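You operate a simulated robot arm through the tools that you are given. There is no shell and no other tool. Be economical: measure what you need, move in short steps, check, and stop when the job is done.

You run a simulated two-armed robot. Do the job below in one go: nothing can be reset, and whatever is moved stays where it is left.

## Task
Pick up the white bottle that says "OIL" from the top of the bagging bench with one hand, pass it to the other hand and put it on the shelf of the level table. Set down upright: white bottle.

The check looks at the end state, three seconds after you hand in, the way a careful person would. Anything else that was tipped, shoved, dropped, spilled or broken makes it a failure.

## Robot
Two 7-joint arms with two-finger parallel grippers on one trunk, on a base that drives. Base frame: it is fixed to the floor where the robot stands at the start and does not move with it; the origin is under the middle of the robot, x ahead of it, y to its left, z up. Readings come in mm, degrees, newtons and seconds.
The left shoulder is at the start at [60, 189, 1178], the right one opposite. With the tool pointing down near the work surface each hand reaches from about 100 to 640 mm from the robot's upright axis, wherever it stands, measured 20 degrees to its own side. Places, roughly: shelf of the level table [-2800, -1100, 300]. Payload 3.43 kg a hand.
Tool frame (each hand has its own): the origin (TCP) lies between the finger pads and is the grasp point; the fingertips stand 30 mm ahead of it; z points along the fingers, y is the line along which they close. The gripper opens to 94 mm. The fingers are 28 mm wide and 10 mm thick; the gripper's body (50 by 96 mm) begins 55 mm behind the TCP.
Orientation is told as [roll, pitch, yaw] about the base's x, y, z axes, in that order, counted from this pose: with the fingers straight down and closing along the base's y, the tool's x points along the base's -x, its y along +y and its z along -z.

## Interface
- The arms move only by the tool step_arm. It takes "left_deltas", "right_deltas" or both (then of equal length, played together; a hand with none holds still); each is a list of rows, each a list of 3 entries, a list of its own where there are three numbers: the turn, a rotation vector about the tool's x, y, z in degrees, then the shift along the tool's x, y, z in cm, then the opening in per cent of the stroke, from 0 (shut) to 100 (fully open). In form: [[[rx, ry, rz], [tx, ty, tz], grip], ...]. A call has 1 to 8 rows; each row is the pose to reach, as a shift and turn from the pose commanded when the call began, along the tool's axes at that moment. Each row takes 0.2 s and may step no farther than 50 mm and 8.6 degrees from the row before; otherwise, or with a gripper value out of range, the whole call is refused. Where a pose cannot be reached the arm comes as near as it can. A force on the tool above 40 N (or 10 N above the force at the start of the call, whichever is more), or a blocked arm, ends the call early, and 0.2 s more pass. The fingers move at their own pace (about 153 mm/s each) and stop on an object; they squeeze with about 41 N. The grip force told is the motor's: it shows also when the fingers shut on nothing. Time passes only in rows, and 0.2 s behind the last, so rows that repeat a pose let the fingers close. It gives the time, the measured TCP pose, the force on the tool (base axes), the opening and the grip force at its end, in the units of the frame above (readings bear some noise), with the torque about the TCP (base axes, N m) and any sound that the robot's microphone picked up.
- Cameras (640 x 400 px; columns grow to the right, rows downward): "scene" is now at [-1.8, 6.9, 1730.5]; the picture's right is [0.04, -1.00, 0.00], its down [-0.86, -0.03, -0.52] and it looks along [0.52, 0.02, -0.86] (base axes); focal length 276 px, centre (320, 200). "left" rides on the left gripper at [76, -14, -103] in its tool frame; the picture's right is [0.18, 0.98, 0.00], its down [-0.75, 0.14, -0.64] and it looks along [-0.63, 0.12, 0.77] (tool axes); focal length 243 px, centre (320, 200). "right" rides on the right gripper at [76, 14, -102] in its tool frame; the picture's right is [-0.18, 0.98, 0.00], its down [-0.75, -0.14, -0.64] and it looks along [-0.63, -0.12, 0.77] (tool axes); focal length 243 px, centre (320, 200). There is no depth. A picture from a camera that has moved, and an enlarged one, comes with that camera's place and axes in the base frame and with its lens. The place of the scene camera against the robot may be out by one fixed shift of up to 25 mm in any direction.
- snapshot(camera): a new picture of that camera. No time passes.
- lift_body(by): slides the trunk up (or, below 0, down) by that many mm; the arms and the scene camera ride with it, the base frame stays. It gives what a move gives, with no picture.
- roll_base(legs): drives the robot by 1 to 6 legs, each [ahead, left, turn to the left] in mm, mm and degrees, along the robot's own axes; the way and the turn of a leg run together, so that a leg with both is an arc; at most 1500 mm and 180 degrees a leg. The arms and the cameras ride along, it lands a little off, and it stops where it bumps. It gives what a move gives.
- head_to(pan, tilt): turns the head with the scene camera to pan (to the left, within 86 degrees either way) and tilt (down, from -29 to 69), counted from straight ahead of the robot. It gives what a move gives.
- inspect(camera, box): a new picture of the part [left, top, right, bottom] of that camera's present view, enlarged. No time passes.
- sign_off(): hands the job in; it is judged then, once.

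Go step by step. Nothing tells you exact positions but the pictures and the camera data: compare them with the known pose of the tool, close in by small moves and look again before you grip or let go. The budget is 120 turns and 108 pictures, counting those below and the enlarged ones. Unless the task says otherwise, let go and move clear before handing in, and close with one line.

The tools are called as name(argument=value, ...) on one line, values as JSON. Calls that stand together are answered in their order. step_arm: Moves the arms, as the interface text tells. Its arguments: {"type":"object","properties":{"left_deltas":{"type":"array"},"right_deltas":{"type":"array"}},"required":[]} The other tools are called the same way: lift_body (by) slides the trunk up or down; roll_base (legs) drives the base; head_to (pan, tilt) turns the head that bears the scene camera; snapshot (camera) takes a picture; inspect (camera, box) takes an enlarged picture of a part of a camera's view; sign_off () hands the job in.

At the start:

```text
clock: 0.0
left_tool_pos: [389.1, 236.7, 1054.5]
left_tcp_rot: [0.0, 0.1, 0.0]
left_wrist_force: [-0.1, -0.5, -0.4]
left_moment: [0.01, -0.02, -0.05]
left_grip_width: 93.8
left_grip_force: 0.0
right_tool_pos: [343.4, -67.2, 1040.7]
right_tcp_rot: [0.1, 0.0, 0.0]
right_wrist_force: [0.7, -0.8, -0.8]
right_moment: [0.0, 0.03, 0.03]
right_grip_width: 94.0
right_grip_force: 0.0
trunk travel left (down, up): [-850.0, 140.0]
robot x, y, heading: [0.9, -1.8, -0.1]
head pan, tilt: [2.2, 59.0]
```

scene: 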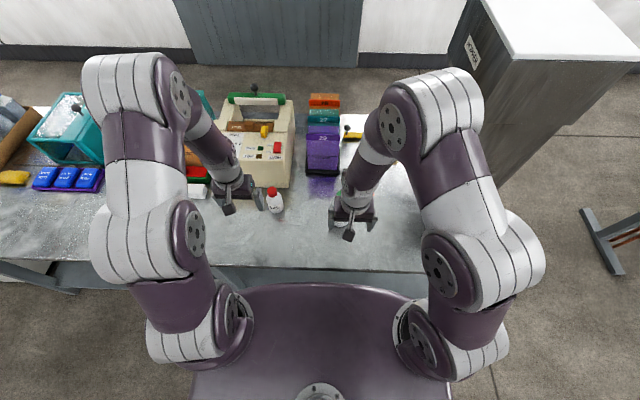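
right: 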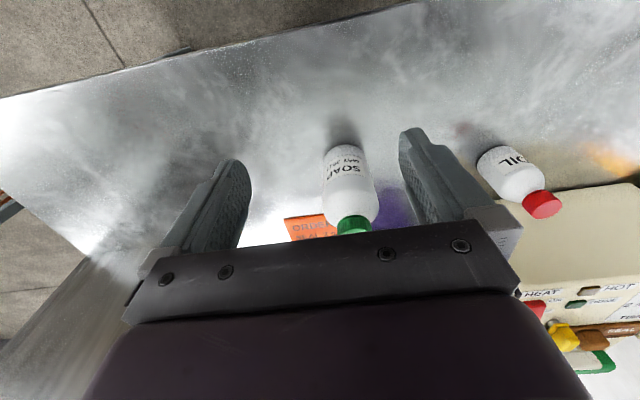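
left: 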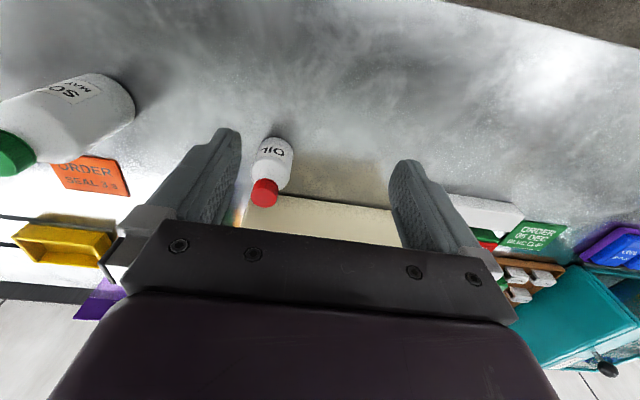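

The OIL bottle looks to be near (520, 186) on the bench, about 100 mm tall with a red cap. I'll look closer before moving.

inspect(camera="scene", box=[200, 80, 400, 260])

inspect(camera="left", box=[200, 100, 400, 225])

inspect(camera="right", box=[440, 100, 640, 225])

```text
2.22 times, centred on (300, 170) of scene
camera zoom: at [-1.8, 6.9, 1730.5], right [0.04, -1.0, 0.0], down [-0.86, -0.03, -0.52], along [0.52, 0.02, -0.86], focal length 613 px, centre (364, 267)
```

zoom: 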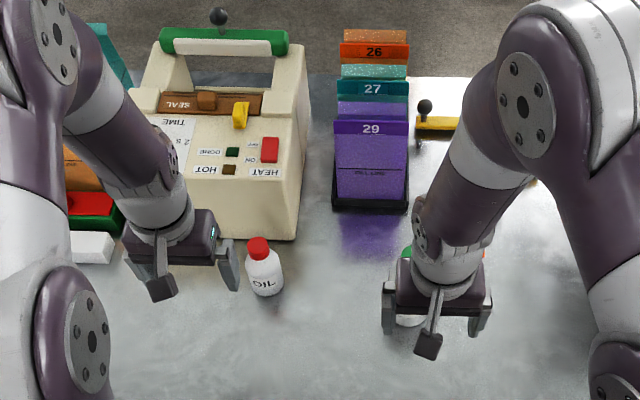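

```text
3.20 times, centred on (300, 162) of left
camera zoom: at [314.1, 223.2, 1157.3], right [-0.18, 0.98, 0.0], down [0.75, 0.14, 0.64], along [0.63, 0.12, -0.77], focal length 776 px, centre (384, 320)
```

zoom: 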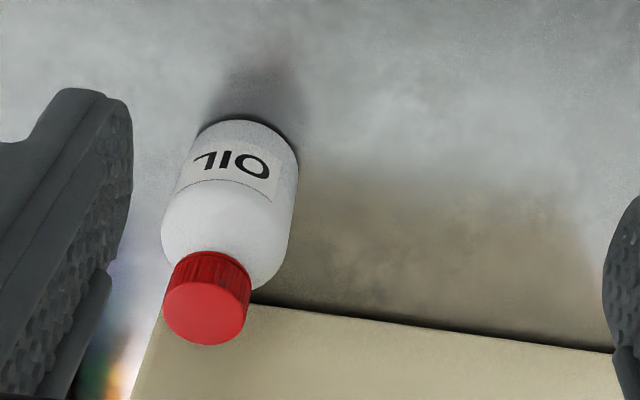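

```text
3.20 times, centred on (540, 162) of right
camera zoom: at [265.6, -52.7, 1142.9], right [0.18, 0.98, 0.0], down [0.75, -0.14, 0.64], along [0.63, -0.12, -0.77], focal length 776 px, centre (-384, 320)
```

zoom: 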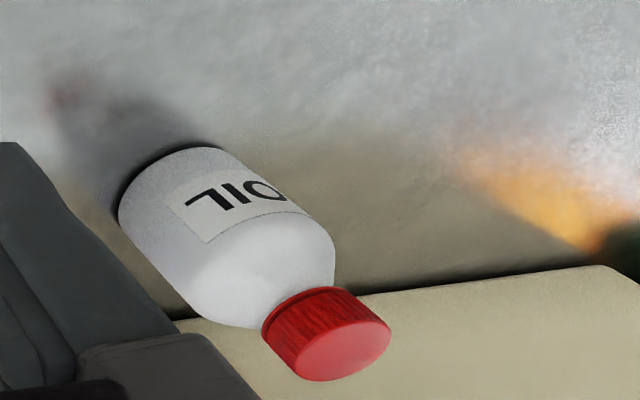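

Triangulating the two hand views puts the cap top at about (520, 190, 915), with a body about 57 mm wide. I'll move the left hand above it, staying high.

step_arm(left_deltas=[[[0, 0, 0], [-3.3, -1.2, 1], 100], [[0, 0, 0], [-6.6, -2.4, 2], 100], [[0, 0, 0], [-9.9, -3.6, 3], 100], [[0, 0, 0], [-13.1, -4.7, 5], 100], [[0, 0, 0], [-13.1, -4.7, 5], 100]])

snapshot(camera="left")

snapshot(camera="scene")

snapshot(camera="right")

```text
clock: 1.2
left_tool_pos: [518.7, 189.2, 1005.2]
left_tcp_rot: [0.0, -0.1, -0.1]
left_wrist_force: [0.5, 0.5, 0.4]
left_moment: [-0.01, -0.01, -0.02]
left_grip_width: 94.0
left_grip_force: 0.1
right_tool_pos: [341.6, -67.1, 1041.8]
right_tcp_rot: [0.0, 0.0, -0.1]
right_wrist_force: [-0.2, 0.4, 0.4]
right_moment: [0.01, 0.01, -0.01]
right_grip_width: 94.2
right_grip_force: 0.0
trunk travel left (down, up): [-850.0, 140.0]
robot x, y, heading: [-2.2, -2.0, -0.0]
head pan, tilt: [2.2, 59.0]
```

```text
101 pictures are left
camera left: at [443.9, 176.0, 1107.6], right [-0.18, 0.98, 0.0], down [0.75, 0.14, 0.64], along [0.63, 0.12, -0.77], focal length 243 px, centre (320, 200)
```

left: 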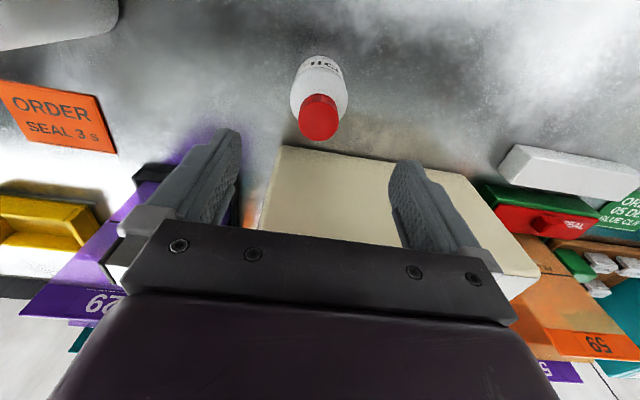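

```text
100 pictures are left
camera scene: at [-2.9, 7.2, 1730.5], right [0.04, -1.0, 0.0], down [-0.86, -0.03, -0.52], along [0.52, 0.02, -0.86], focal length 276 px, centre (320, 200)
```

scene: 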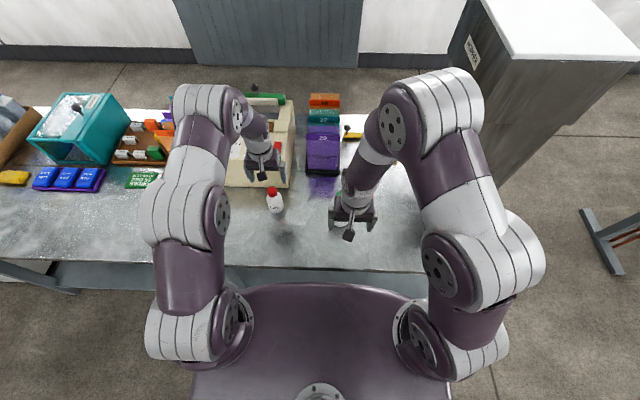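

```text
99 pictures are left
camera right: at [264.8, -52.6, 1143.2], right [0.18, 0.98, 0.0], down [0.75, -0.14, 0.64], along [0.63, -0.12, -0.77], focal length 243 px, centre (320, 200)
```

right: 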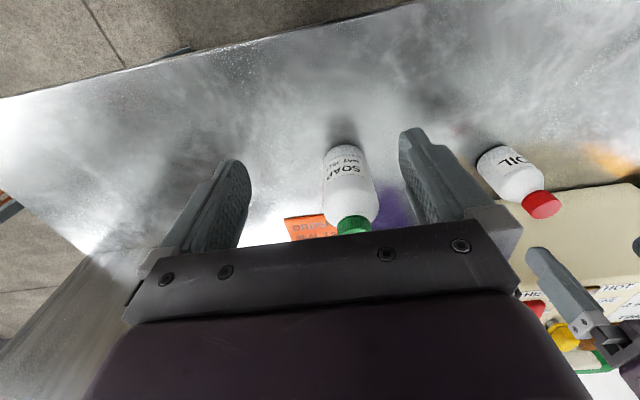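

The hand is centred over the cap, which I recomputed at about (517, 190). I'll descend to straddle the body, then check before closing.

step_arm(left_deltas=[[[0, 0, 0], [0, 0, 3.5], 100], [[0, 0, 0], [0, 0, 7], 100], [[0, 0, 0], [0, 0, 10], 100], [[0, 0, 0], [0, 0, 13.2], 100], [[0, 0, 0], [0, 0, 13.2], 100]])

snapshot(camera="left")

snapshot(camera="right")

```text
clock: 2.4
left_tool_pos: [519.9, 189.6, 872.0]
left_tcp_rot: [0.0, 0.1, 0.1]
left_wrist_force: [0.7, -0.2, 0.0]
left_moment: [0.0, -0.02, -0.04]
left_grip_width: 94.3
left_grip_force: 0.0
right_tool_pos: [341.9, -68.0, 1041.1]
right_tcp_rot: [0.0, -0.1, -0.1]
right_wrist_force: [-0.6, -0.2, -0.7]
right_moment: [-0.02, -0.02, 0.03]
right_grip_width: 94.1
right_grip_force: 0.1
trunk travel left (down, up): [-850.0, 140.0]
robot x, y, heading: [-2.2, -1.7, 0.1]
head pan, tilt: [2.2, 59.0]
```

```text
98 pictures are left
camera left: at [444.3, 176.3, 974.8], right [-0.18, 0.98, 0.0], down [0.75, 0.14, 0.64], along [0.63, 0.12, -0.77], focal length 243 px, centre (320, 200)
```

left: 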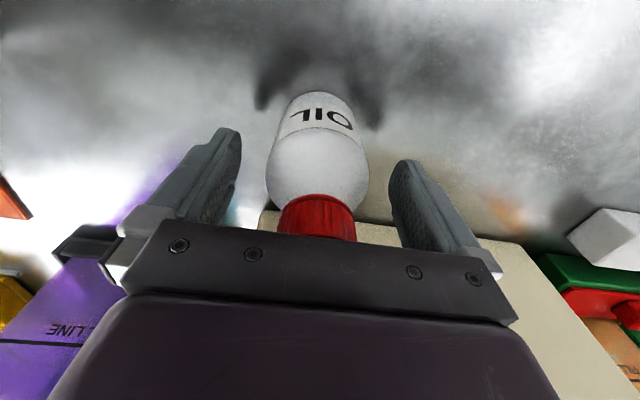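

```text
97 pictures are left
camera right: at [265.1, -52.8, 1143.1], right [0.18, 0.98, 0.0], down [0.75, -0.14, 0.64], along [0.63, -0.12, -0.77], focal length 243 px, centre (320, 200)
```

right: 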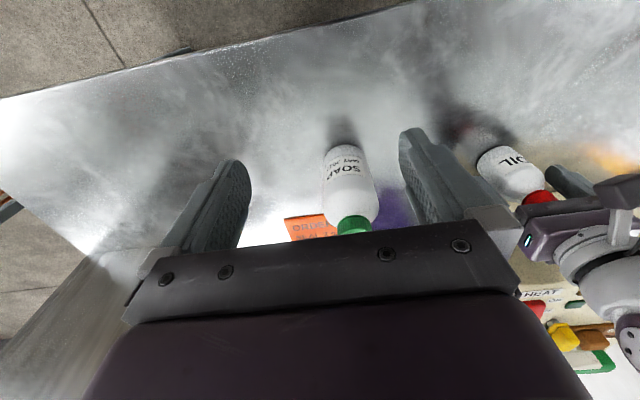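

The bottle is centred between the fingers, with its base front at x≈493. Closing now.

step_arm(left_deltas=[[[0, 0, 0], [0, 0, 0], 0], [[0, 0, 0], [0, 0, 0], 0], [[0, 0, 0], [0, 0, 0], 0]])

snapshot(camera="left")

```text
clock: 3.2
left_tool_pos: [520.9, 189.8, 871.7]
left_tcp_rot: [0.0, -0.1, 0.0]
left_wrist_force: [-0.7, -1.9, 0.7]
left_moment: [0.02, -0.03, -0.04]
left_grip_width: 54.6
left_grip_force: 41.5
right_tool_pos: [342.1, -67.4, 1041.3]
right_tcp_rot: [0.0, 0.0, 0.0]
right_wrist_force: [-0.3, 0.0, -0.6]
right_moment: [-0.03, -0.01, 0.02]
right_grip_width: 94.1
right_grip_force: 0.1
trunk travel left (down, up): [-850.0, 140.0]
robot x, y, heading: [-4.3, -0.5, -0.1]
head pan, tilt: [2.2, 59.0]
```

```text
96 pictures are left
camera left: at [444.7, 176.1, 974.9], right [-0.18, 0.98, 0.0], down [0.75, 0.14, 0.64], along [0.63, 0.12, -0.77], focal length 243 px, centre (320, 200)
```

left: 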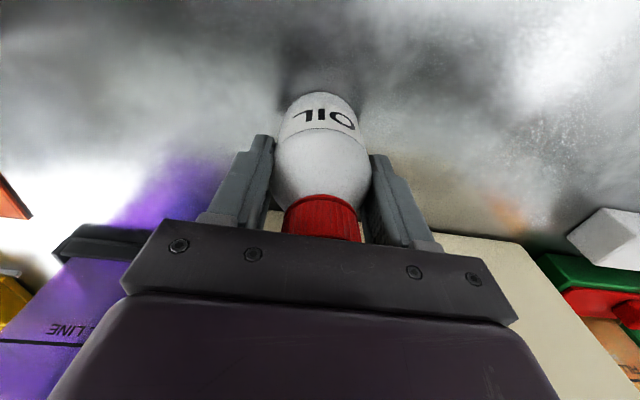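

It is held at 54.6 mm. I'll lift straight up and bring the bottle back toward the body.

step_arm(left_deltas=[[[0, 0, 0], [0, 0, -2], 0], [[0, 0, 0], [0, 0, -5], 0], [[0, 0, 0], [0, 0, -9], 0], [[0, 0, 0], [0, 0, -13], 0], [[0, 0, 0], [0, 0, -17], 0], [[0, 0, 0], [4, 1, -20], 0], [[0, 0, 0], [8, 2, -20], 0], [[0, 0, 0], [12, 3, -20], 0]])

snapshot(camera="left")

head_to(pan=-86, tilt=25)

snapshot(camera="scene")

```text
refused: row 6 steps farther than a row can; nothing moved
```

```text
95 pictures are left
camera left: at [444.7, 176.1, 974.9], right [-0.18, 0.98, 0.0], down [0.75, 0.14, 0.64], along [0.63, 0.12, -0.77], focal length 243 px, centre (320, 200)
```

left: 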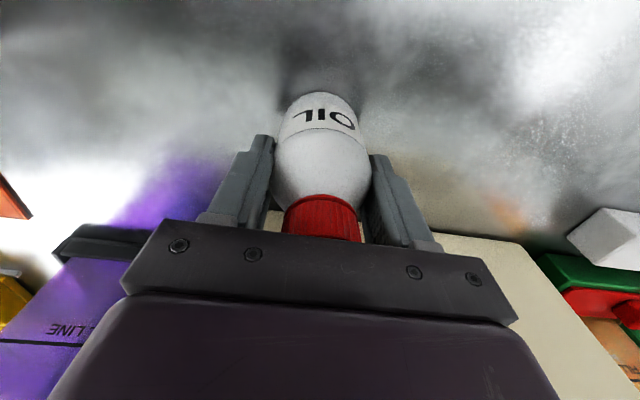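

```text
clock: 4.8
left_tool_pos: [520.5, 189.9, 872.2]
left_tcp_rot: [0.0, 0.0, 0.0]
left_wrist_force: [0.4, -1.4, 1.7]
left_moment: [0.01, -0.09, -0.03]
left_grip_width: 54.3
left_grip_force: 41.3
right_tool_pos: [342.7, -67.4, 1040.0]
right_tcp_rot: [0.0, 0.0, 0.1]
right_wrist_force: [0.8, -0.5, -0.3]
right_moment: [-0.01, -0.02, 0.01]
right_grip_width: 94.1
right_grip_force: 0.1
trunk travel left (down, up): [-850.0, 140.0]
robot x, y, heading: [-1.3, -2.9, 0.1]
head pan, tilt: [-85.9, 25.0]
```

```text
94 pictures are left
camera scene: at [-63.0, -87.9, 1779.3], right [-1.0, -0.07, 0.0], down [-0.03, 0.42, -0.91], along [0.06, -0.9, -0.42], focal length 276 px, centre (320, 200)
```

scene: 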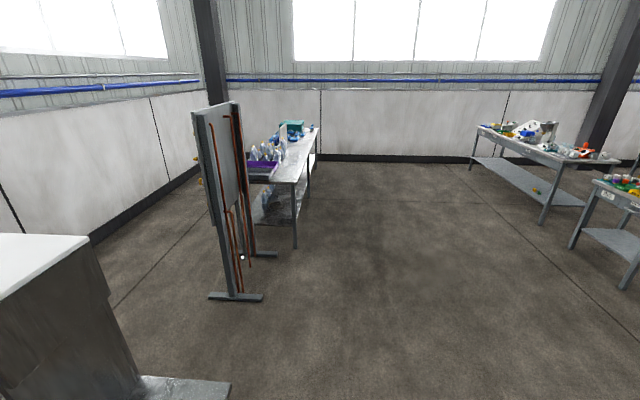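

The call was refused for a step that was too long. I'll repeat the lift with shorter steps.

step_arm(left_deltas=[[[0, 0, 0], [0, 0, -2], 0], [[0, 0, 0], [0, 0, -5], 0], [[0, 0, 0], [0, 0, -9], 0], [[0, 0, 0], [0, 0, -13], 0], [[0, 0, 0], [0, 0, -17], 0], [[0, 0, 0], [3, 1, -19], 0], [[0, 0, 0], [7, 2, -20], 0], [[0, 0, 0], [11, 3, -20], 0]])

snapshot(camera="left")

```text
clock: 6.6
left_tool_pos: [408.6, 220.7, 1071.8]
left_tcp_rot: [0.1, 0.0, 0.1]
left_wrist_force: [0.3, -0.1, -3.4]
left_moment: [0.02, -0.01, 0.01]
left_grip_width: 54.5
left_grip_force: 41.0
right_tool_pos: [342.0, -67.3, 1041.9]
right_tcp_rot: [0.0, 0.0, -0.1]
right_wrist_force: [0.6, -0.6, 0.4]
right_moment: [-0.02, 0.01, 0.0]
right_grip_width: 94.1
right_grip_force: 0.1
trunk travel left (down, up): [-850.0, 140.0]
robot x, y, heading: [2.6, 1.1, -0.1]
head pan, tilt: [-85.9, 25.0]
```

```text
93 pictures are left
camera left: at [333.7, 207.0, 1175.2], right [-0.18, 0.98, 0.0], down [0.75, 0.14, 0.64], along [0.63, 0.12, -0.77], focal length 243 px, centre (320, 200)
```

left: 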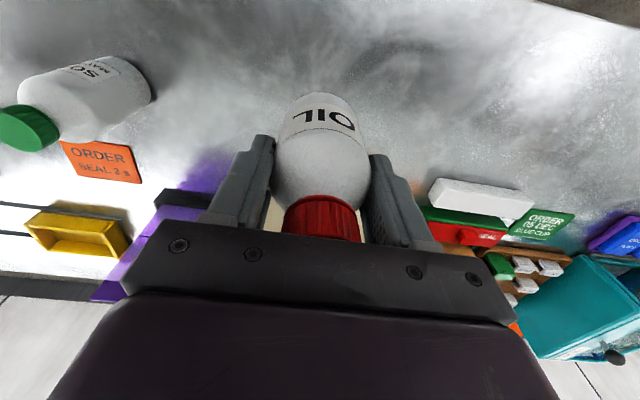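

The bottle hangs securely in the left hand. I'll back away from the bench, turn right and look toward the level table.

roll_base(legs=[[-450, 0, 0], [0, 0, -90]])

head_to(pan=-50, tilt=25)

snapshot(camera="scene")

```text
clock: 13.2
left_tool_pos: [-230.0, -409.1, 1071.7]
left_tcp_rot: [0.0, 0.0, -89.8]
left_wrist_force: [1.3, 0.4, -2.2]
left_moment: [0.02, 0.02, 0.0]
left_grip_width: 54.6
left_grip_force: 41.3
right_tool_pos: [-517.0, -342.6, 1041.0]
right_tcp_rot: [0.0, 0.0, -89.6]
right_wrist_force: [0.5, 0.2, 0.1]
right_moment: [-0.03, 0.0, -0.02]
right_grip_width: 93.9
right_grip_force: 0.0
trunk travel left (down, up): [-850.0, 140.0]
robot x, y, heading: [-446.7, 2.8, -90.0]
head pan, tilt: [-85.9, 25.0]
```

```text
clock: 14.2
left_tool_pos: [-230.6, -408.6, 1071.0]
left_tcp_rot: [0.1, 0.0, -89.8]
left_wrist_force: [0.5, 0.5, -3.4]
left_moment: [0.02, 0.04, -0.02]
left_grip_width: 54.3
left_grip_force: 41.6
right_tool_pos: [-517.0, -342.5, 1041.3]
right_tcp_rot: [-0.1, 0.0, -89.7]
right_wrist_force: [-0.8, 0.5, 0.5]
right_moment: [0.01, 0.01, -0.01]
right_grip_width: 94.1
right_grip_force: 0.1
trunk travel left (down, up): [-850.0, 140.0]
robot x, y, heading: [-454.5, 3.3, -89.8]
head pan, tilt: [-50.0, 25.0]
```

```text
92 pictures are left
camera scene: at [-531.8, 5.3, 1779.3], right [-0.65, 0.76, 0.0], down [0.32, 0.27, -0.91], along [-0.69, -0.58, -0.42], focal length 276 px, centre (320, 200)
```

scene: 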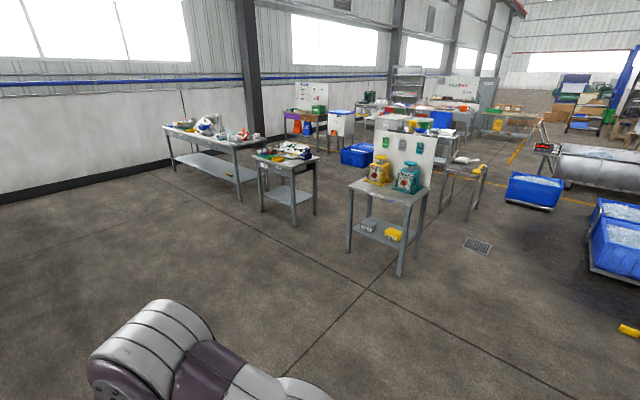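

The level table matches the small table with the yellow and teal devices, and its shelf is at about (380, 231) in this picture. Zooming in.

inspect(camera="scene", box=[330, 120, 490, 290])

```text
2.35 times, centred on (410, 205) of scene
camera zoom: at [-531.8, 5.3, 1779.3], right [-0.65, 0.76, 0.0], down [0.32, 0.27, -0.91], along [-0.69, -0.58, -0.42], focal length 650 px, centre (108, 188)
```

zoom: 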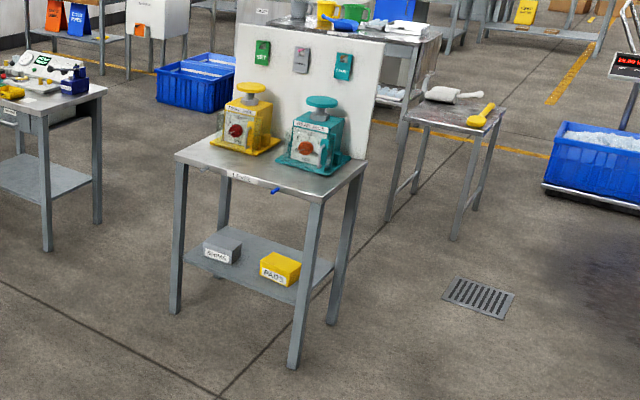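

The level table spans x ≈ -3010…-2620 and y ≈ -1340…-755, and its open front faces +x. The shelf has boxes at y ≈ -925 and -1200, with a free gap at about -1070. I'll drive in front of it, facing -x, at a standoff.

roll_base(legs=[[0, 0, -90], [1250, 0, 0], [0, 1200, 0]])

head_to(pan=0, tilt=40)

snapshot(camera="scene")

```text
clock: 29.9
left_tool_pos: [-2106.6, -1415.6, 1072.9]
left_tcp_rot: [-0.1, 0.0, 179.8]
left_wrist_force: [-0.3, 0.6, -2.8]
left_moment: [-0.02, 0.02, 0.02]
left_grip_width: 54.4
left_grip_force: 41.2
right_tool_pos: [-2037.5, -1128.3, 1041.9]
right_tcp_rot: [0.0, 0.0, 179.8]
right_wrist_force: [0.7, -0.1, 0.1]
right_moment: [-0.02, 0.0, -0.03]
right_grip_width: 93.7
right_grip_force: 0.0
trunk travel left (down, up): [-850.0, 140.0]
robot x, y, heading: [-1694.2, -1195.2, 179.7]
head pan, tilt: [-50.0, 25.0]
```

```text
clock: 31.1
left_tool_pos: [-2104.7, -1416.5, 1071.5]
left_tcp_rot: [0.0, 0.0, 179.7]
left_wrist_force: [-0.7, -0.7, -2.4]
left_moment: [0.01, 0.03, 0.0]
left_grip_width: 54.6
left_grip_force: 41.3
right_tool_pos: [-2036.4, -1128.2, 1040.9]
right_tcp_rot: [-0.1, 0.0, 179.8]
right_wrist_force: [-0.9, 0.5, -0.6]
right_moment: [0.0, 0.0, -0.02]
right_grip_width: 93.9
right_grip_force: 0.0
trunk travel left (down, up): [-850.0, 140.0]
robot x, y, heading: [-1693.8, -1195.8, 179.8]
head pan, tilt: [0.0, 40.0]
```

```text
90 pictures are left
camera scene: at [-1729.7, -1192.5, 1756.0], right [0.0, 1.0, 0.0], down [0.64, 0.0, -0.77], along [-0.77, 0.0, -0.64], focal length 276 px, centre (320, 200)
```

scene: 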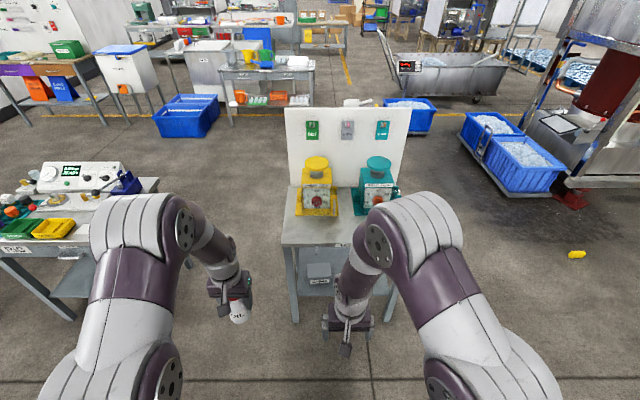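

I have a clear standoff, so I'll do the handover here. First I'll yaw the left hand so its fingers sit fore and aft of the bottle, and pitch the right hand forward while it stays to the side.

step_arm(left_deltas=[[[0, 0, 8], [-1, -1, 0], 0], [[0, 0, 16], [-2, -2, 0], 0], [[0, 0, 24], [-3, -3, 0], 0], [[0, 0, 32], [-4, -4, 0], 0], [[0, 0, 40], [-5, -5, 0], 0], [[0, 0, 48], [-6, -6, 0], 0], [[0, 0, 56], [-7, -7, 0], 0], [[0, 0, 64], [-7, -8, 0], 0]], right_deltas=[[[0, -7.5, 0], [-0.8, -2.2, 0], 100], [[0, -15, 0], [-1.6, -4.4, 0], 100], [[0, -22.5, 0], [-2.4, -6.6, 0], 100], [[0, -30, 0], [-3.2, -8.8, 0], 100], [[0, -37.5, 0], [-4, -11, 0], 100], [[0, -45, 0], [-4.8, -13.2, 0], 100], [[0, -52.5, 0], [-5.6, -15.4, 0], 100], [[0, -60, 0], [-6.4, -17.6, 0], 100]])

snapshot(camera="scene")

```text
clock: 32.9
left_tool_pos: [-2174.5, -1335.6, 1072.1]
left_tcp_rot: [-0.1, 0.0, 115.8]
left_wrist_force: [-0.6, 0.9, -2.3]
left_moment: [-0.01, 0.0, -0.03]
left_grip_width: 54.2
left_grip_force: 40.5
right_tool_pos: [-2117.5, -1031.7, 1063.8]
right_tcp_rot: [-7.7, -59.0, -174.6]
right_wrist_force: [-0.2, 0.2, 0.1]
right_moment: [0.02, 0.03, 0.02]
right_grip_width: 93.8
right_grip_force: 0.0
right hand out of reach, approached as far as the arm can: row 3, 4, 5, 6, 7, 8
trunk travel left (down, up): [-850.0, 140.0]
robot x, y, heading: [-1695.2, -1194.2, 179.8]
head pan, tilt: [0.0, 40.0]
```

```text
89 pictures are left
camera scene: at [-1728.1, -1191.6, 1756.0], right [0.0, 1.0, 0.0], down [0.64, 0.0, -0.77], along [-0.77, 0.0, -0.64], focal length 276 px, centre (320, 200)
```

scene: 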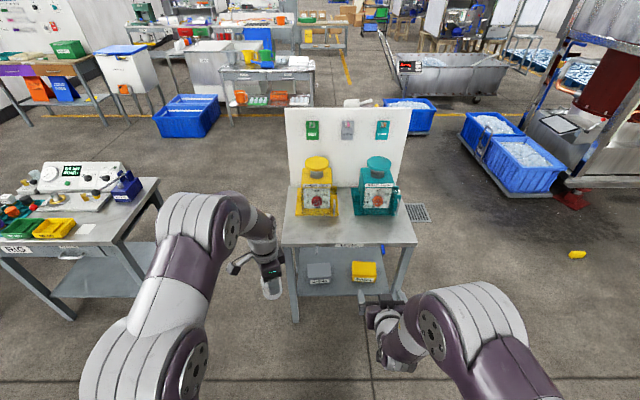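

The right hand hit its folded limit, so I'll reach it forward. I'll finish the left yaw and bring the bottle toward the centre.

step_arm(left_deltas=[[[0, 0, 6.5], [-2.5, -0.7, 0], 0], [[0, 0, 13], [-5, -1.4, 0], 0], [[0, 0, 19.5], [-7.5, -2.1, 0], 0], [[0, 0, 26], [-10.8, -3, 0], 0], [[0, 0, 26], [-10.8, -3, 0], 0]], right_deltas=[[[0, 0, 0], [-1.2, 1, 2.1], 100], [[0, 0, 0], [-2.5, 2, 4.3], 100], [[0, 0, 0], [-3.7, 3, 6.4], 100], [[0, 0, 0], [-5, 4, 8.7], 100], [[0, 0, 0], [-5, 4, 8.7], 100]])

snapshot(camera="scene")

```text
clock: 34.1
left_tool_pos: [-2195.8, -1226.3, 1071.5]
left_tcp_rot: [0.0, 0.1, 89.6]
left_wrist_force: [0.5, -0.1, -2.1]
left_moment: [0.03, 0.02, 0.0]
left_grip_width: 54.4
left_grip_force: 40.8
right_tool_pos: [-2218.4, -1069.5, 1060.8]
right_tcp_rot: [-7.8, -59.0, -174.7]
right_wrist_force: [-0.4, -0.6, 0.0]
right_moment: [-0.03, 0.01, -0.01]
right_grip_width: 93.9
right_grip_force: 0.1
trunk travel left (down, up): [-850.0, 140.0]
robot x, y, heading: [-1695.7, -1198.6, 179.9]
head pan, tilt: [0.0, 40.0]
```

```text
88 pictures are left
camera scene: at [-1728.6, -1193.2, 1756.0], right [0.0, 1.0, 0.0], down [0.64, 0.0, -0.77], along [-0.77, 0.0, -0.64], focal length 276 px, centre (320, 200)
```

scene: 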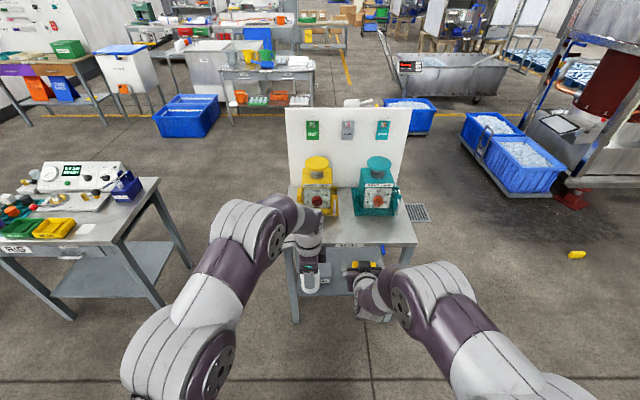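

Both hands are placed well, with the bottle axis at about robot (500, 28) and its base at z ≈ 1000. I'll push the bottle a little farther forward and bring the right hand behind it, levelling its closing axis.

step_arm(left_deltas=[[[0, 0, 0], [0, 3, 0], 0], [[0, 0, 0], [0, 6, 0], 0], [[0, 0, 0], [0, 6, 0], 0], [[0, 0, 0], [0, 6, 0], 0], [[0, 0, 0], [0, 6, 0], 0], [[0, 0, 0], [0, 6, 0], 0], [[0, 0, 0], [0, 6, 0], 0]], right_deltas=[[[0, 0, 2.4], [-0.15, -0.18, -3], 100], [[0, 0, 4.7], [-0.3, -0.36, -6.1], 100], [[0, 0, 4.7], [-0.5, 3.7, -6.3], 100], [[0, 0, 4.7], [-0.7, 7.8, -6.6], 100], [[0, 0, 4.7], [-0.9, 11.9, -6.8], 100], [[0, 0, 4.7], [-1.07, 15.9, -7.04], 100], [[0, 0, 4.7], [-1.07, 15.9, -7.04], 100]])

head_to(pan=0, tilt=55)

snapshot(camera="scene")

snapshot(camera="right")

snapshot(camera="left")

```text
clock: 35.7
left_tool_pos: [-2256.7, -1222.9, 1071.8]
left_tcp_rot: [0.0, 0.0, 89.8]
left_wrist_force: [0.1, -0.4, -3.1]
left_moment: [-0.02, -0.01, -0.01]
left_grip_width: 54.7
left_grip_force: 41.4
right_tool_pos: [-2167.2, -1233.0, 1095.7]
right_tcp_rot: [0.2, -59.2, 176.2]
right_wrist_force: [0.0, -0.6, 0.1]
right_moment: [-0.02, 0.01, 0.02]
right_grip_width: 94.0
right_grip_force: 0.1
trunk travel left (down, up): [-850.0, 140.0]
robot x, y, heading: [-1692.2, -1196.0, 179.7]
head pan, tilt: [0.0, 40.0]
```

```text
clock: 36.5
left_tool_pos: [-2256.4, -1224.3, 1071.6]
left_tcp_rot: [0.1, 0.0, 89.7]
left_wrist_force: [0.3, 0.9, -2.5]
left_moment: [0.0, 0.02, -0.03]
left_grip_width: 54.5
left_grip_force: 41.2
right_tool_pos: [-2167.2, -1233.8, 1095.9]
right_tcp_rot: [0.1, -59.3, 176.1]
right_wrist_force: [0.0, 0.3, 0.3]
right_moment: [0.03, -0.02, 0.0]
right_grip_width: 93.7
right_grip_force: 0.1
trunk travel left (down, up): [-850.0, 140.0]
robot x, y, heading: [-1690.0, -1192.7, 179.9]
head pan, tilt: [0.0, 55.0]
```

```text
87 pictures are left
camera scene: at [-1716.9, -1192.5, 1735.4], right [0.0, 1.0, 0.0], down [0.82, 0.0, -0.57], along [-0.57, 0.0, -0.82], focal length 276 px, centre (320, 200)
```

scene: 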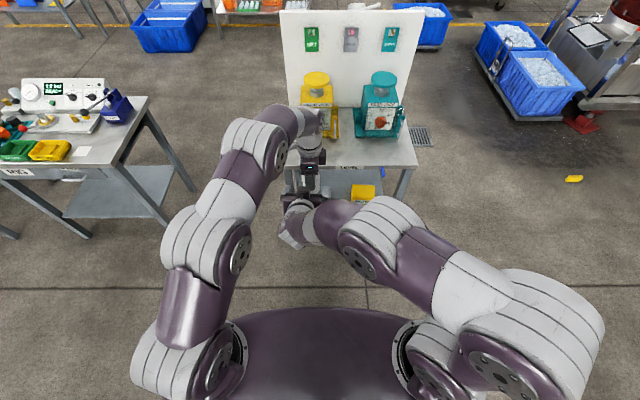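

```text
86 pictures are left
camera right: at [-2042.5, -1256.0, 1082.2], right [-0.16, -0.97, 0.16], down [0.18, 0.13, 0.98], along [-0.97, 0.18, 0.15], focal length 243 px, centre (320, 200)
```

right: 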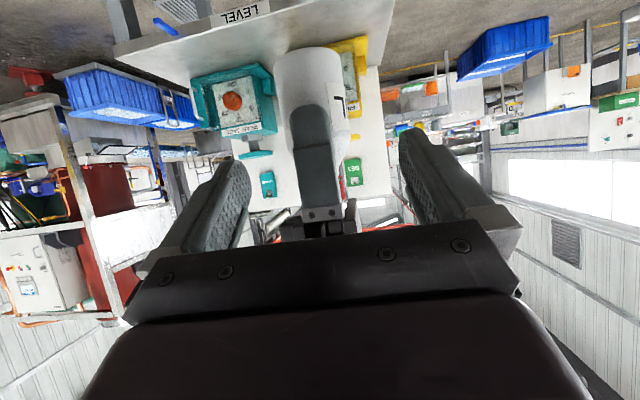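

```text
85 pictures are left
camera left: at [-2241.4, -1299.1, 1173.9], right [-0.98, -0.18, 0.0], down [-0.14, 0.75, 0.64], along [-0.12, 0.63, -0.77], focal length 243 px, centre (320, 200)
```

left: 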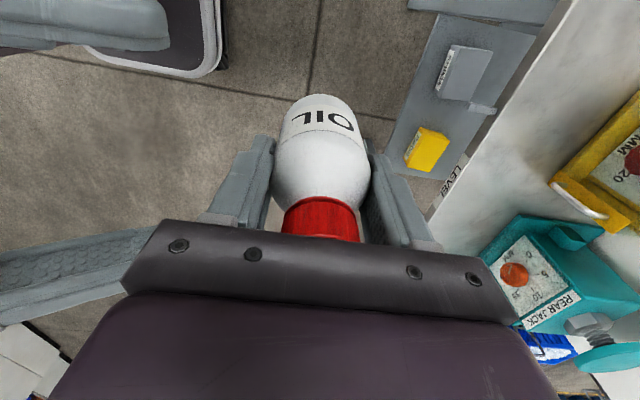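

The right hand lines up behind the bottle, about 90 mm away along its axis. I'll move in most of the way and look.

step_arm(right_deltas=[[[0, 0, 0], [0, -0.1, 2], 100], [[0, 0, 0], [0, -0.2, 4], 100], [[0, 0, 0], [0, -0.3, 5.5], 100], [[0, 0, 0], [0, -0.3, 7], 100]])

snapshot(camera="right")

snapshot(camera="left")

```text
clock: 37.5
left_tool_pos: [-2256.5, -1224.3, 1070.0]
left_tcp_rot: [-0.1, 0.0, 89.9]
left_wrist_force: [0.0, -0.1, -2.4]
left_moment: [-0.01, -0.02, 0.03]
left_grip_width: 54.1
left_grip_force: 41.0
right_tool_pos: [-2228.0, -1225.7, 1058.1]
right_tcp_rot: [0.1, -59.2, 176.2]
right_wrist_force: [-1.1, -0.1, 0.2]
right_moment: [0.01, -0.02, 0.02]
right_grip_width: 93.9
right_grip_force: 0.0
trunk travel left (down, up): [-850.0, 140.0]
robot x, y, heading: [-1696.1, -1194.6, 179.8]
head pan, tilt: [0.0, 55.0]
```

```text
84 pictures are left
camera right: at [-2103.0, -1248.3, 1045.0], right [-0.16, -0.97, 0.16], down [0.17, 0.13, 0.98], along [-0.97, 0.18, 0.15], focal length 243 px, centre (320, 200)
```

right: 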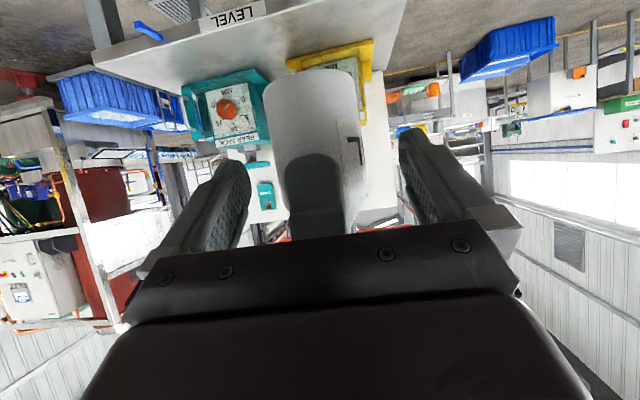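

```text
83 pictures are left
camera left: at [-2242.1, -1299.1, 1173.5], right [-0.98, -0.18, 0.0], down [-0.14, 0.75, 0.64], along [-0.11, 0.63, -0.77], focal length 243 px, centre (320, 200)
```

left: 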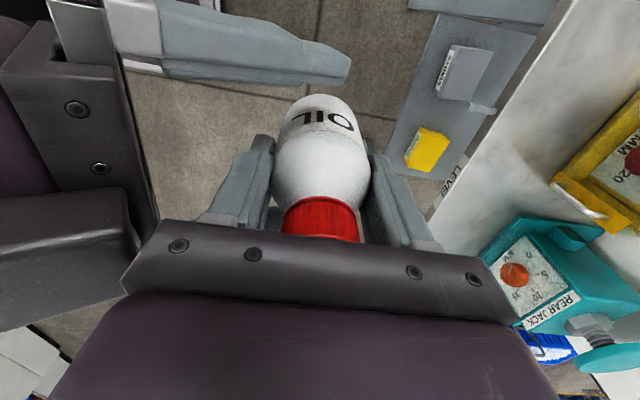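

It is aligned, with about 18 mm to go. I'll finish the approach, then close the right fingers.

step_arm(right_deltas=[[[0, 0, 0], [0, 0, 0.9], 100], [[0, 0, 0], [0, 0, 1.7], 100], [[0, 0, 0], [0, 0, 1.7], 100]])

snapshot(camera="left")

snapshot(camera="right")

```text
clock: 38.3
left_tool_pos: [-2256.4, -1223.7, 1069.5]
left_tcp_rot: [0.0, 0.0, 89.8]
left_wrist_force: [-4.9, -0.6, -3.9]
left_moment: [-0.02, -0.19, -0.09]
left_grip_width: 54.4
left_grip_force: 41.4
right_tool_pos: [-2240.6, -1225.2, 1051.3]
right_tcp_rot: [0.1, -59.3, 176.2]
right_wrist_force: [5.1, -0.1, 0.7]
right_moment: [-0.02, 0.29, 0.08]
right_grip_width: 94.3
right_grip_force: 0.1
trunk travel left (down, up): [-850.0, 140.0]
robot x, y, heading: [-1696.8, -1201.5, 179.6]
head pan, tilt: [0.0, 55.0]
```

```text
82 pictures are left
camera left: at [-2241.2, -1299.1, 1174.2], right [-0.98, -0.18, 0.0], down [-0.14, 0.75, 0.64], along [-0.12, 0.63, -0.77], focal length 243 px, centre (320, 200)
```

left: 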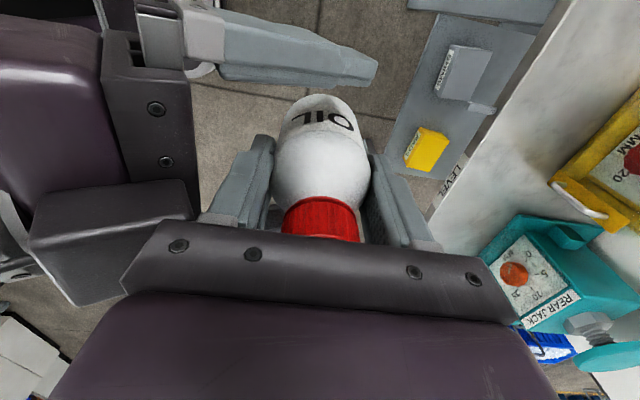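

```text
81 pictures are left
camera right: at [-2116.4, -1247.8, 1037.1], right [-0.16, -0.97, 0.16], down [0.18, 0.13, 0.98], along [-0.97, 0.18, 0.15], focal length 243 px, centre (320, 200)
```

right: 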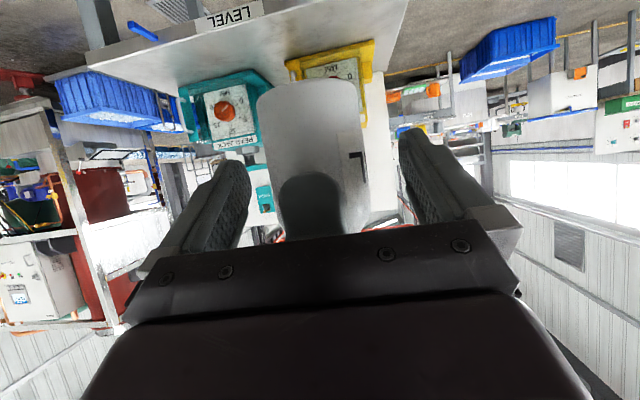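

There is a light touch (5 N) between the right palm and the left finger. I'll back off 4 mm, and the pads will still cover the bottle when I close.

step_arm(right_deltas=[[[0, 0, 0], [0, 0, -0.5], 100], [[0, 0, 0], [0, 0, -0.5], 40], [[0, 0, 0], [0, 0, -0.5], 0], [[0, 0, 0], [0, 0, -0.5], 0], [[0, 0, 0], [0, 0, -0.5], 0]])

snapshot(camera="left")

snapshot(camera="right")

```text
clock: 39.5
left_tool_pos: [-2255.4, -1224.2, 1070.8]
left_tcp_rot: [-0.2, 0.2, 89.8]
left_wrist_force: [1.4, -14.8, -4.2]
left_moment: [-0.1, -0.12, -0.23]
left_grip_width: 54.4
left_grip_force: 41.4
right_tool_pos: [-2237.9, -1224.5, 1053.2]
right_tcp_rot: [0.2, -59.4, 176.2]
right_wrist_force: [-1.1, 14.7, 1.7]
right_moment: [-0.12, 0.13, 0.0]
right_grip_width: 54.6
right_grip_force: 40.6
trunk travel left (down, up): [-850.0, 140.0]
robot x, y, heading: [-1694.5, -1192.3, 179.9]
head pan, tilt: [0.0, 55.0]
```

```text
80 pictures are left
camera left: at [-2241.3, -1299.6, 1173.5], right [-0.98, -0.18, 0.0], down [-0.14, 0.75, 0.64], along [-0.11, 0.63, -0.77], focal length 243 px, centre (320, 200)
```

left: 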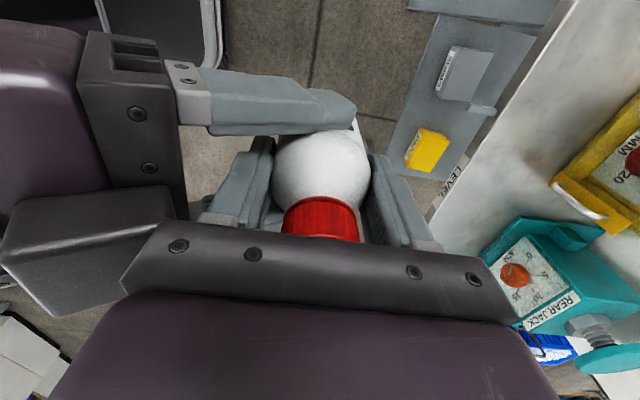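

```text
79 pictures are left
camera right: at [-2112.8, -1247.7, 1039.6], right [-0.16, -0.97, 0.16], down [0.18, 0.13, 0.98], along [-0.97, 0.18, 0.15], focal length 243 px, centre (320, 200)
```

right: 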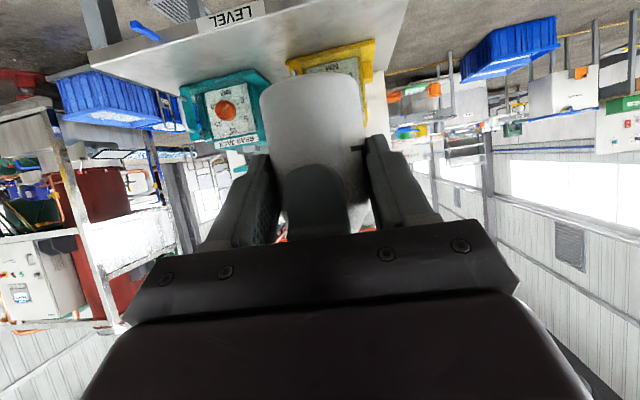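

Both hands hold it. I'll relax the 15 N side load a touch, then open the left hand slightly (to 62 mm, since the right palm is close).

step_arm(right_deltas=[[[0, 0, 0], [0, -0.15, 0], 0], [[0, 0, 0], [0, -0.25, 0], 0], [[0, 0, 0], [0, -0.25, 0], 0]])

step_arm(left_deltas=[[[0, 0, 0], [0, 0, 0], 63], [[0, 0, 0], [0, 0, 0], 65], [[0, 0, 0], [0, 0, 0], 65]])

snapshot(camera="left")

```text
clock: 40.3
left_tool_pos: [-2256.0, -1222.6, 1072.2]
left_tcp_rot: [-0.1, -0.1, 89.8]
left_wrist_force: [12.3, -0.8, -0.6]
left_moment: [-0.36, -0.42, -0.21]
left_grip_width: 54.3
left_grip_force: 40.7
right_tool_pos: [-2237.9, -1223.8, 1053.1]
right_tcp_rot: [0.2, -59.4, 176.3]
right_wrist_force: [-12.4, 0.8, -0.4]
right_moment: [0.38, 0.12, 0.28]
right_grip_width: 54.5
right_grip_force: 40.5
trunk travel left (down, up): [-850.0, 140.0]
robot x, y, heading: [-1694.6, -1199.5, 179.9]
head pan, tilt: [0.0, 55.0]
```

```text
clock: 41.1
left_tool_pos: [-2257.1, -1223.6, 1071.2]
left_tcp_rot: [0.0, 0.0, 89.8]
left_wrist_force: [0.3, -0.5, 0.4]
left_moment: [0.04, -0.01, 0.02]
left_grip_width: 61.0
left_grip_force: 0.1
right_tool_pos: [-2235.8, -1223.0, 1052.5]
right_tcp_rot: [0.1, -59.2, 176.2]
right_wrist_force: [-0.5, -0.2, 0.0]
right_moment: [-0.03, -0.02, 0.04]
right_grip_width: 54.5
right_grip_force: 41.1
trunk travel left (down, up): [-850.0, 140.0]
robot x, y, heading: [-1698.5, -1196.0, 179.7]
head pan, tilt: [0.0, 55.0]
```

```text
78 pictures are left
camera left: at [-2241.5, -1299.1, 1174.0], right [-0.98, -0.18, 0.0], down [-0.14, 0.75, 0.64], along [-0.12, 0.63, -0.77], focal length 243 px, centre (320, 200)
```

left: 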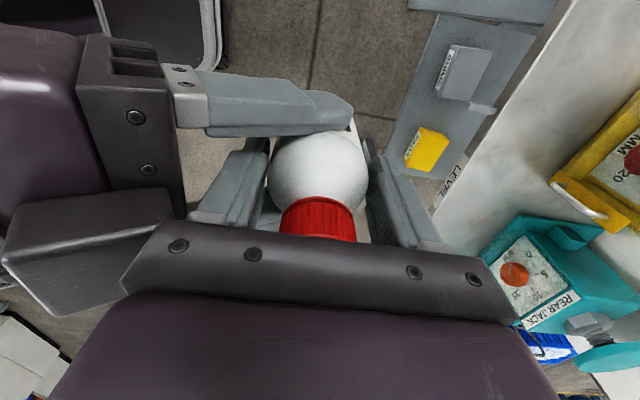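

The right hand now carries it. I'll nudge the left hand 1.5 mm to centre its gap and raise it straight up.

step_arm(left_deltas=[[[0, 0, 0], [0, -0.15, 0], 65], [[0, 0, 0], [0, -0.15, -1.5], 65], [[0, 0, 0], [0, -0.15, -4], 65], [[0, 0, 0], [0, -0.15, -8], 65], [[0, 0, 0], [0, -0.15, -12], 65]])

snapshot(camera="left")

snapshot(camera="right")

```text
clock: 42.0
left_tool_pos: [-2247.3, -1228.3, 1117.8]
left_tcp_rot: [1.2, -0.1, 89.7]
left_wrist_force: [-17.9, 0.4, -4.7]
left_moment: [0.09, 0.05, -0.24]
left_grip_width: 51.3
left_grip_force: 0.0
left hand out of reach, approached as far as the arm can: row 3, 4
right_tool_pos: [-2233.4, -1225.9, 1053.5]
right_tcp_rot: [-0.1, -59.3, 176.7]
right_wrist_force: [17.8, -0.9, 1.4]
right_moment: [-0.03, 1.04, 0.28]
right_grip_width: 54.7
right_grip_force: 40.8
trunk travel left (down, up): [-850.0, 140.0]
robot x, y, heading: [-1695.6, -1198.3, 179.7]
head pan, tilt: [0.0, 55.0]
stopped in row 4 (left hand): the force on the tool passed its limit (the readings are from after the stop); the commanded pose is now the measured one
```

```text
77 pictures are left
camera left: at [-2231.0, -1303.8, 1220.1], right [-0.98, -0.18, 0.02], down [-0.12, 0.75, 0.65], along [-0.13, 0.63, -0.76], focal length 243 px, centre (320, 200)
```

left: 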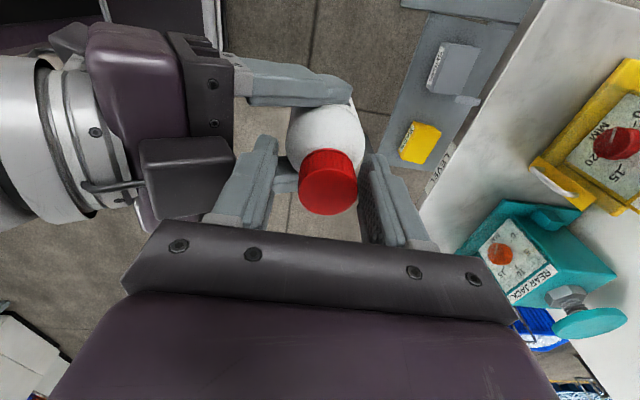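

```text
76 pictures are left
camera right: at [-2109.7, -1247.4, 1039.9], right [-0.15, -0.98, 0.16], down [0.18, 0.13, 0.98], along [-0.97, 0.17, 0.15], focal length 243 px, centre (320, 200)
```

right: 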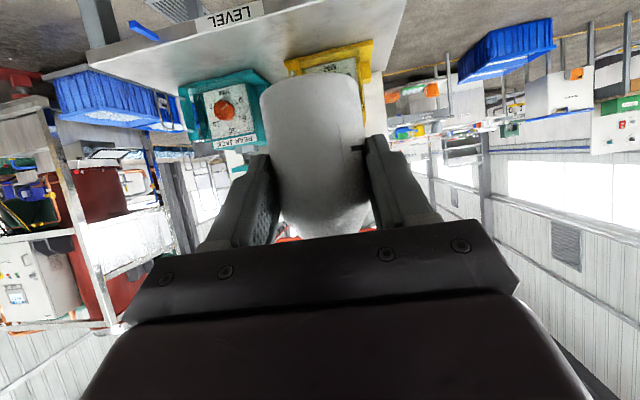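

The left arm ran to its reach limit and is pushing on the cap, though the bottle is still upright in the right hand. I'll ease the right hand back 8 mm to centre it, then lower it out from between the left fingers.

step_arm(right_deltas=[[[0, 0, 0], [0.4, 0, -0.7], 0], [[0, 0, 0], [0.4, 0, -0.7], 0]])

snapshot(camera="left")

```text
clock: 42.6
left_tool_pos: [-2246.9, -1227.1, 1116.8]
left_tcp_rot: [0.6, -0.1, 89.9]
left_wrist_force: [-1.5, -0.3, -0.3]
left_moment: [-0.03, -0.04, -0.05]
left_grip_width: 60.5
left_grip_force: 0.0
right_tool_pos: [-2229.2, -1226.1, 1054.7]
right_tcp_rot: [0.1, -59.6, 176.4]
right_wrist_force: [-0.1, 0.7, 0.0]
right_moment: [-0.03, 0.01, 0.01]
right_grip_width: 54.7
right_grip_force: 41.2
trunk travel left (down, up): [-850.0, 140.0]
robot x, y, heading: [-1697.6, -1200.0, 179.7]
head pan, tilt: [0.0, 55.0]
```

```text
75 pictures are left
camera left: at [-2230.7, -1303.5, 1219.1], right [-0.98, -0.18, 0.01], down [-0.13, 0.75, 0.65], along [-0.12, 0.63, -0.76], focal length 243 px, centre (320, 200)
```

left: 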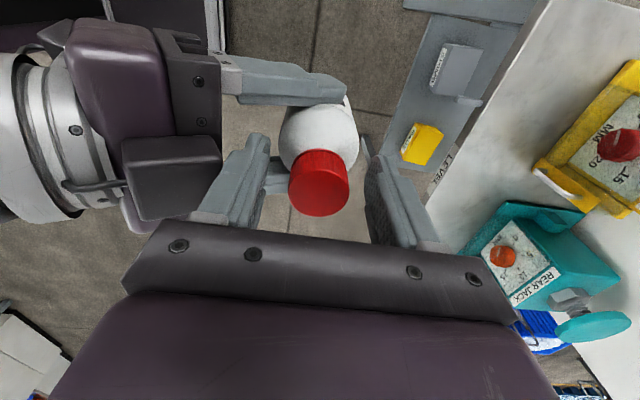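

The load is gone. Now I'll lower the right hand with the bottle, straight down.

step_arm(right_deltas=[[[0, 0, 0], [1.7, 0, 1.0], 0], [[0, 0, 0], [4.3, 0, 2.5], 0], [[0, 0, 0], [8.0, 0, 4.8], 0], [[0, 0, 0], [12, 0, 7.2], 0], [[0, 0, 0], [12, 0, 7.2], 0]])

snapshot(camera="left")

snapshot(camera="right")

snapshot(camera="scene")

```text
clock: 43.8
left_tool_pos: [-2246.7, -1227.5, 1116.9]
left_tcp_rot: [0.8, -0.1, 89.7]
left_wrist_force: [-0.2, 0.7, -0.2]
left_moment: [0.01, 0.02, 0.01]
left_grip_width: 60.8
left_grip_force: 0.0
right_tool_pos: [-2229.4, -1225.9, 914.8]
right_tcp_rot: [0.2, -59.6, 176.4]
right_wrist_force: [-0.6, -1.0, 0.8]
right_moment: [0.01, -0.05, -0.03]
right_grip_width: 54.8
right_grip_force: 41.0
trunk travel left (down, up): [-850.0, 140.0]
robot x, y, heading: [-1696.3, -1196.5, 179.7]
head pan, tilt: [0.0, 55.0]
```

```text
74 pictures are left
camera left: at [-2230.6, -1303.1, 1219.7], right [-0.98, -0.18, 0.01], down [-0.13, 0.75, 0.65], along [-0.13, 0.63, -0.76], focal length 243 px, centre (320, 200)
```

left: 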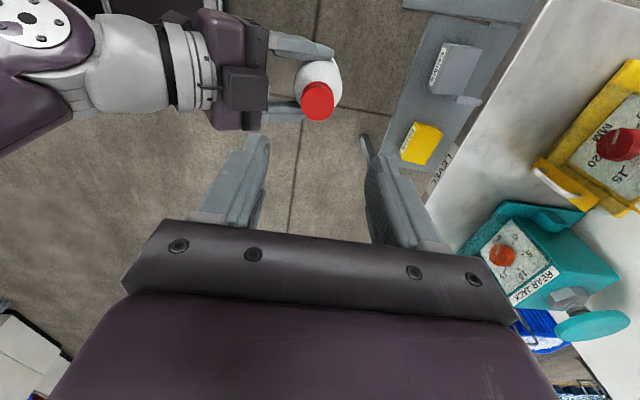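

```text
73 pictures are left
camera right: at [-2104.1, -1246.5, 901.4], right [-0.15, -0.98, 0.16], down [0.18, 0.13, 0.98], along [-0.97, 0.18, 0.15], focal length 243 px, centre (320, 200)
```

right: 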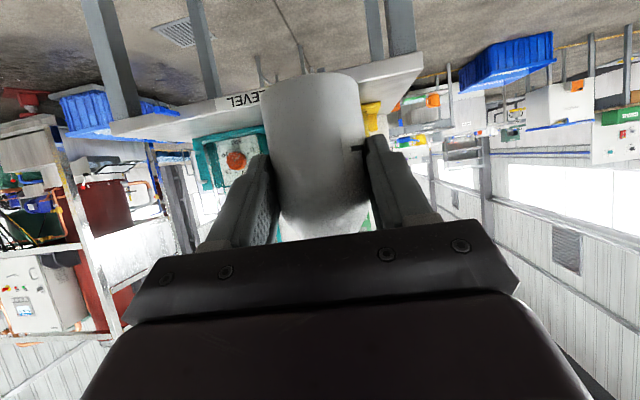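

```text
72 pictures are left
camera scene: at [-1716.0, -1192.2, 1735.3], right [0.0, 1.0, 0.0], down [0.82, 0.0, -0.57], along [-0.57, 0.0, -0.82], focal length 276 px, centre (320, 200)
```

scene: 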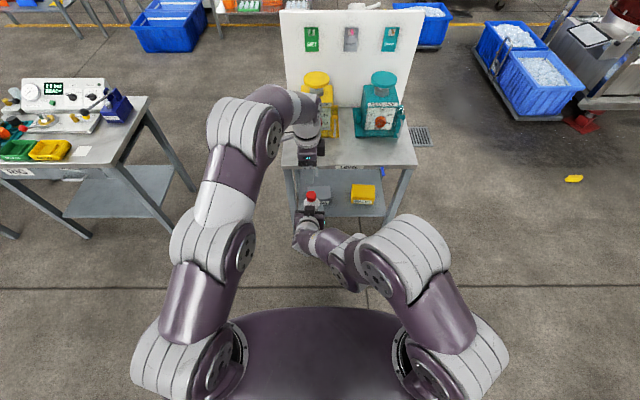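

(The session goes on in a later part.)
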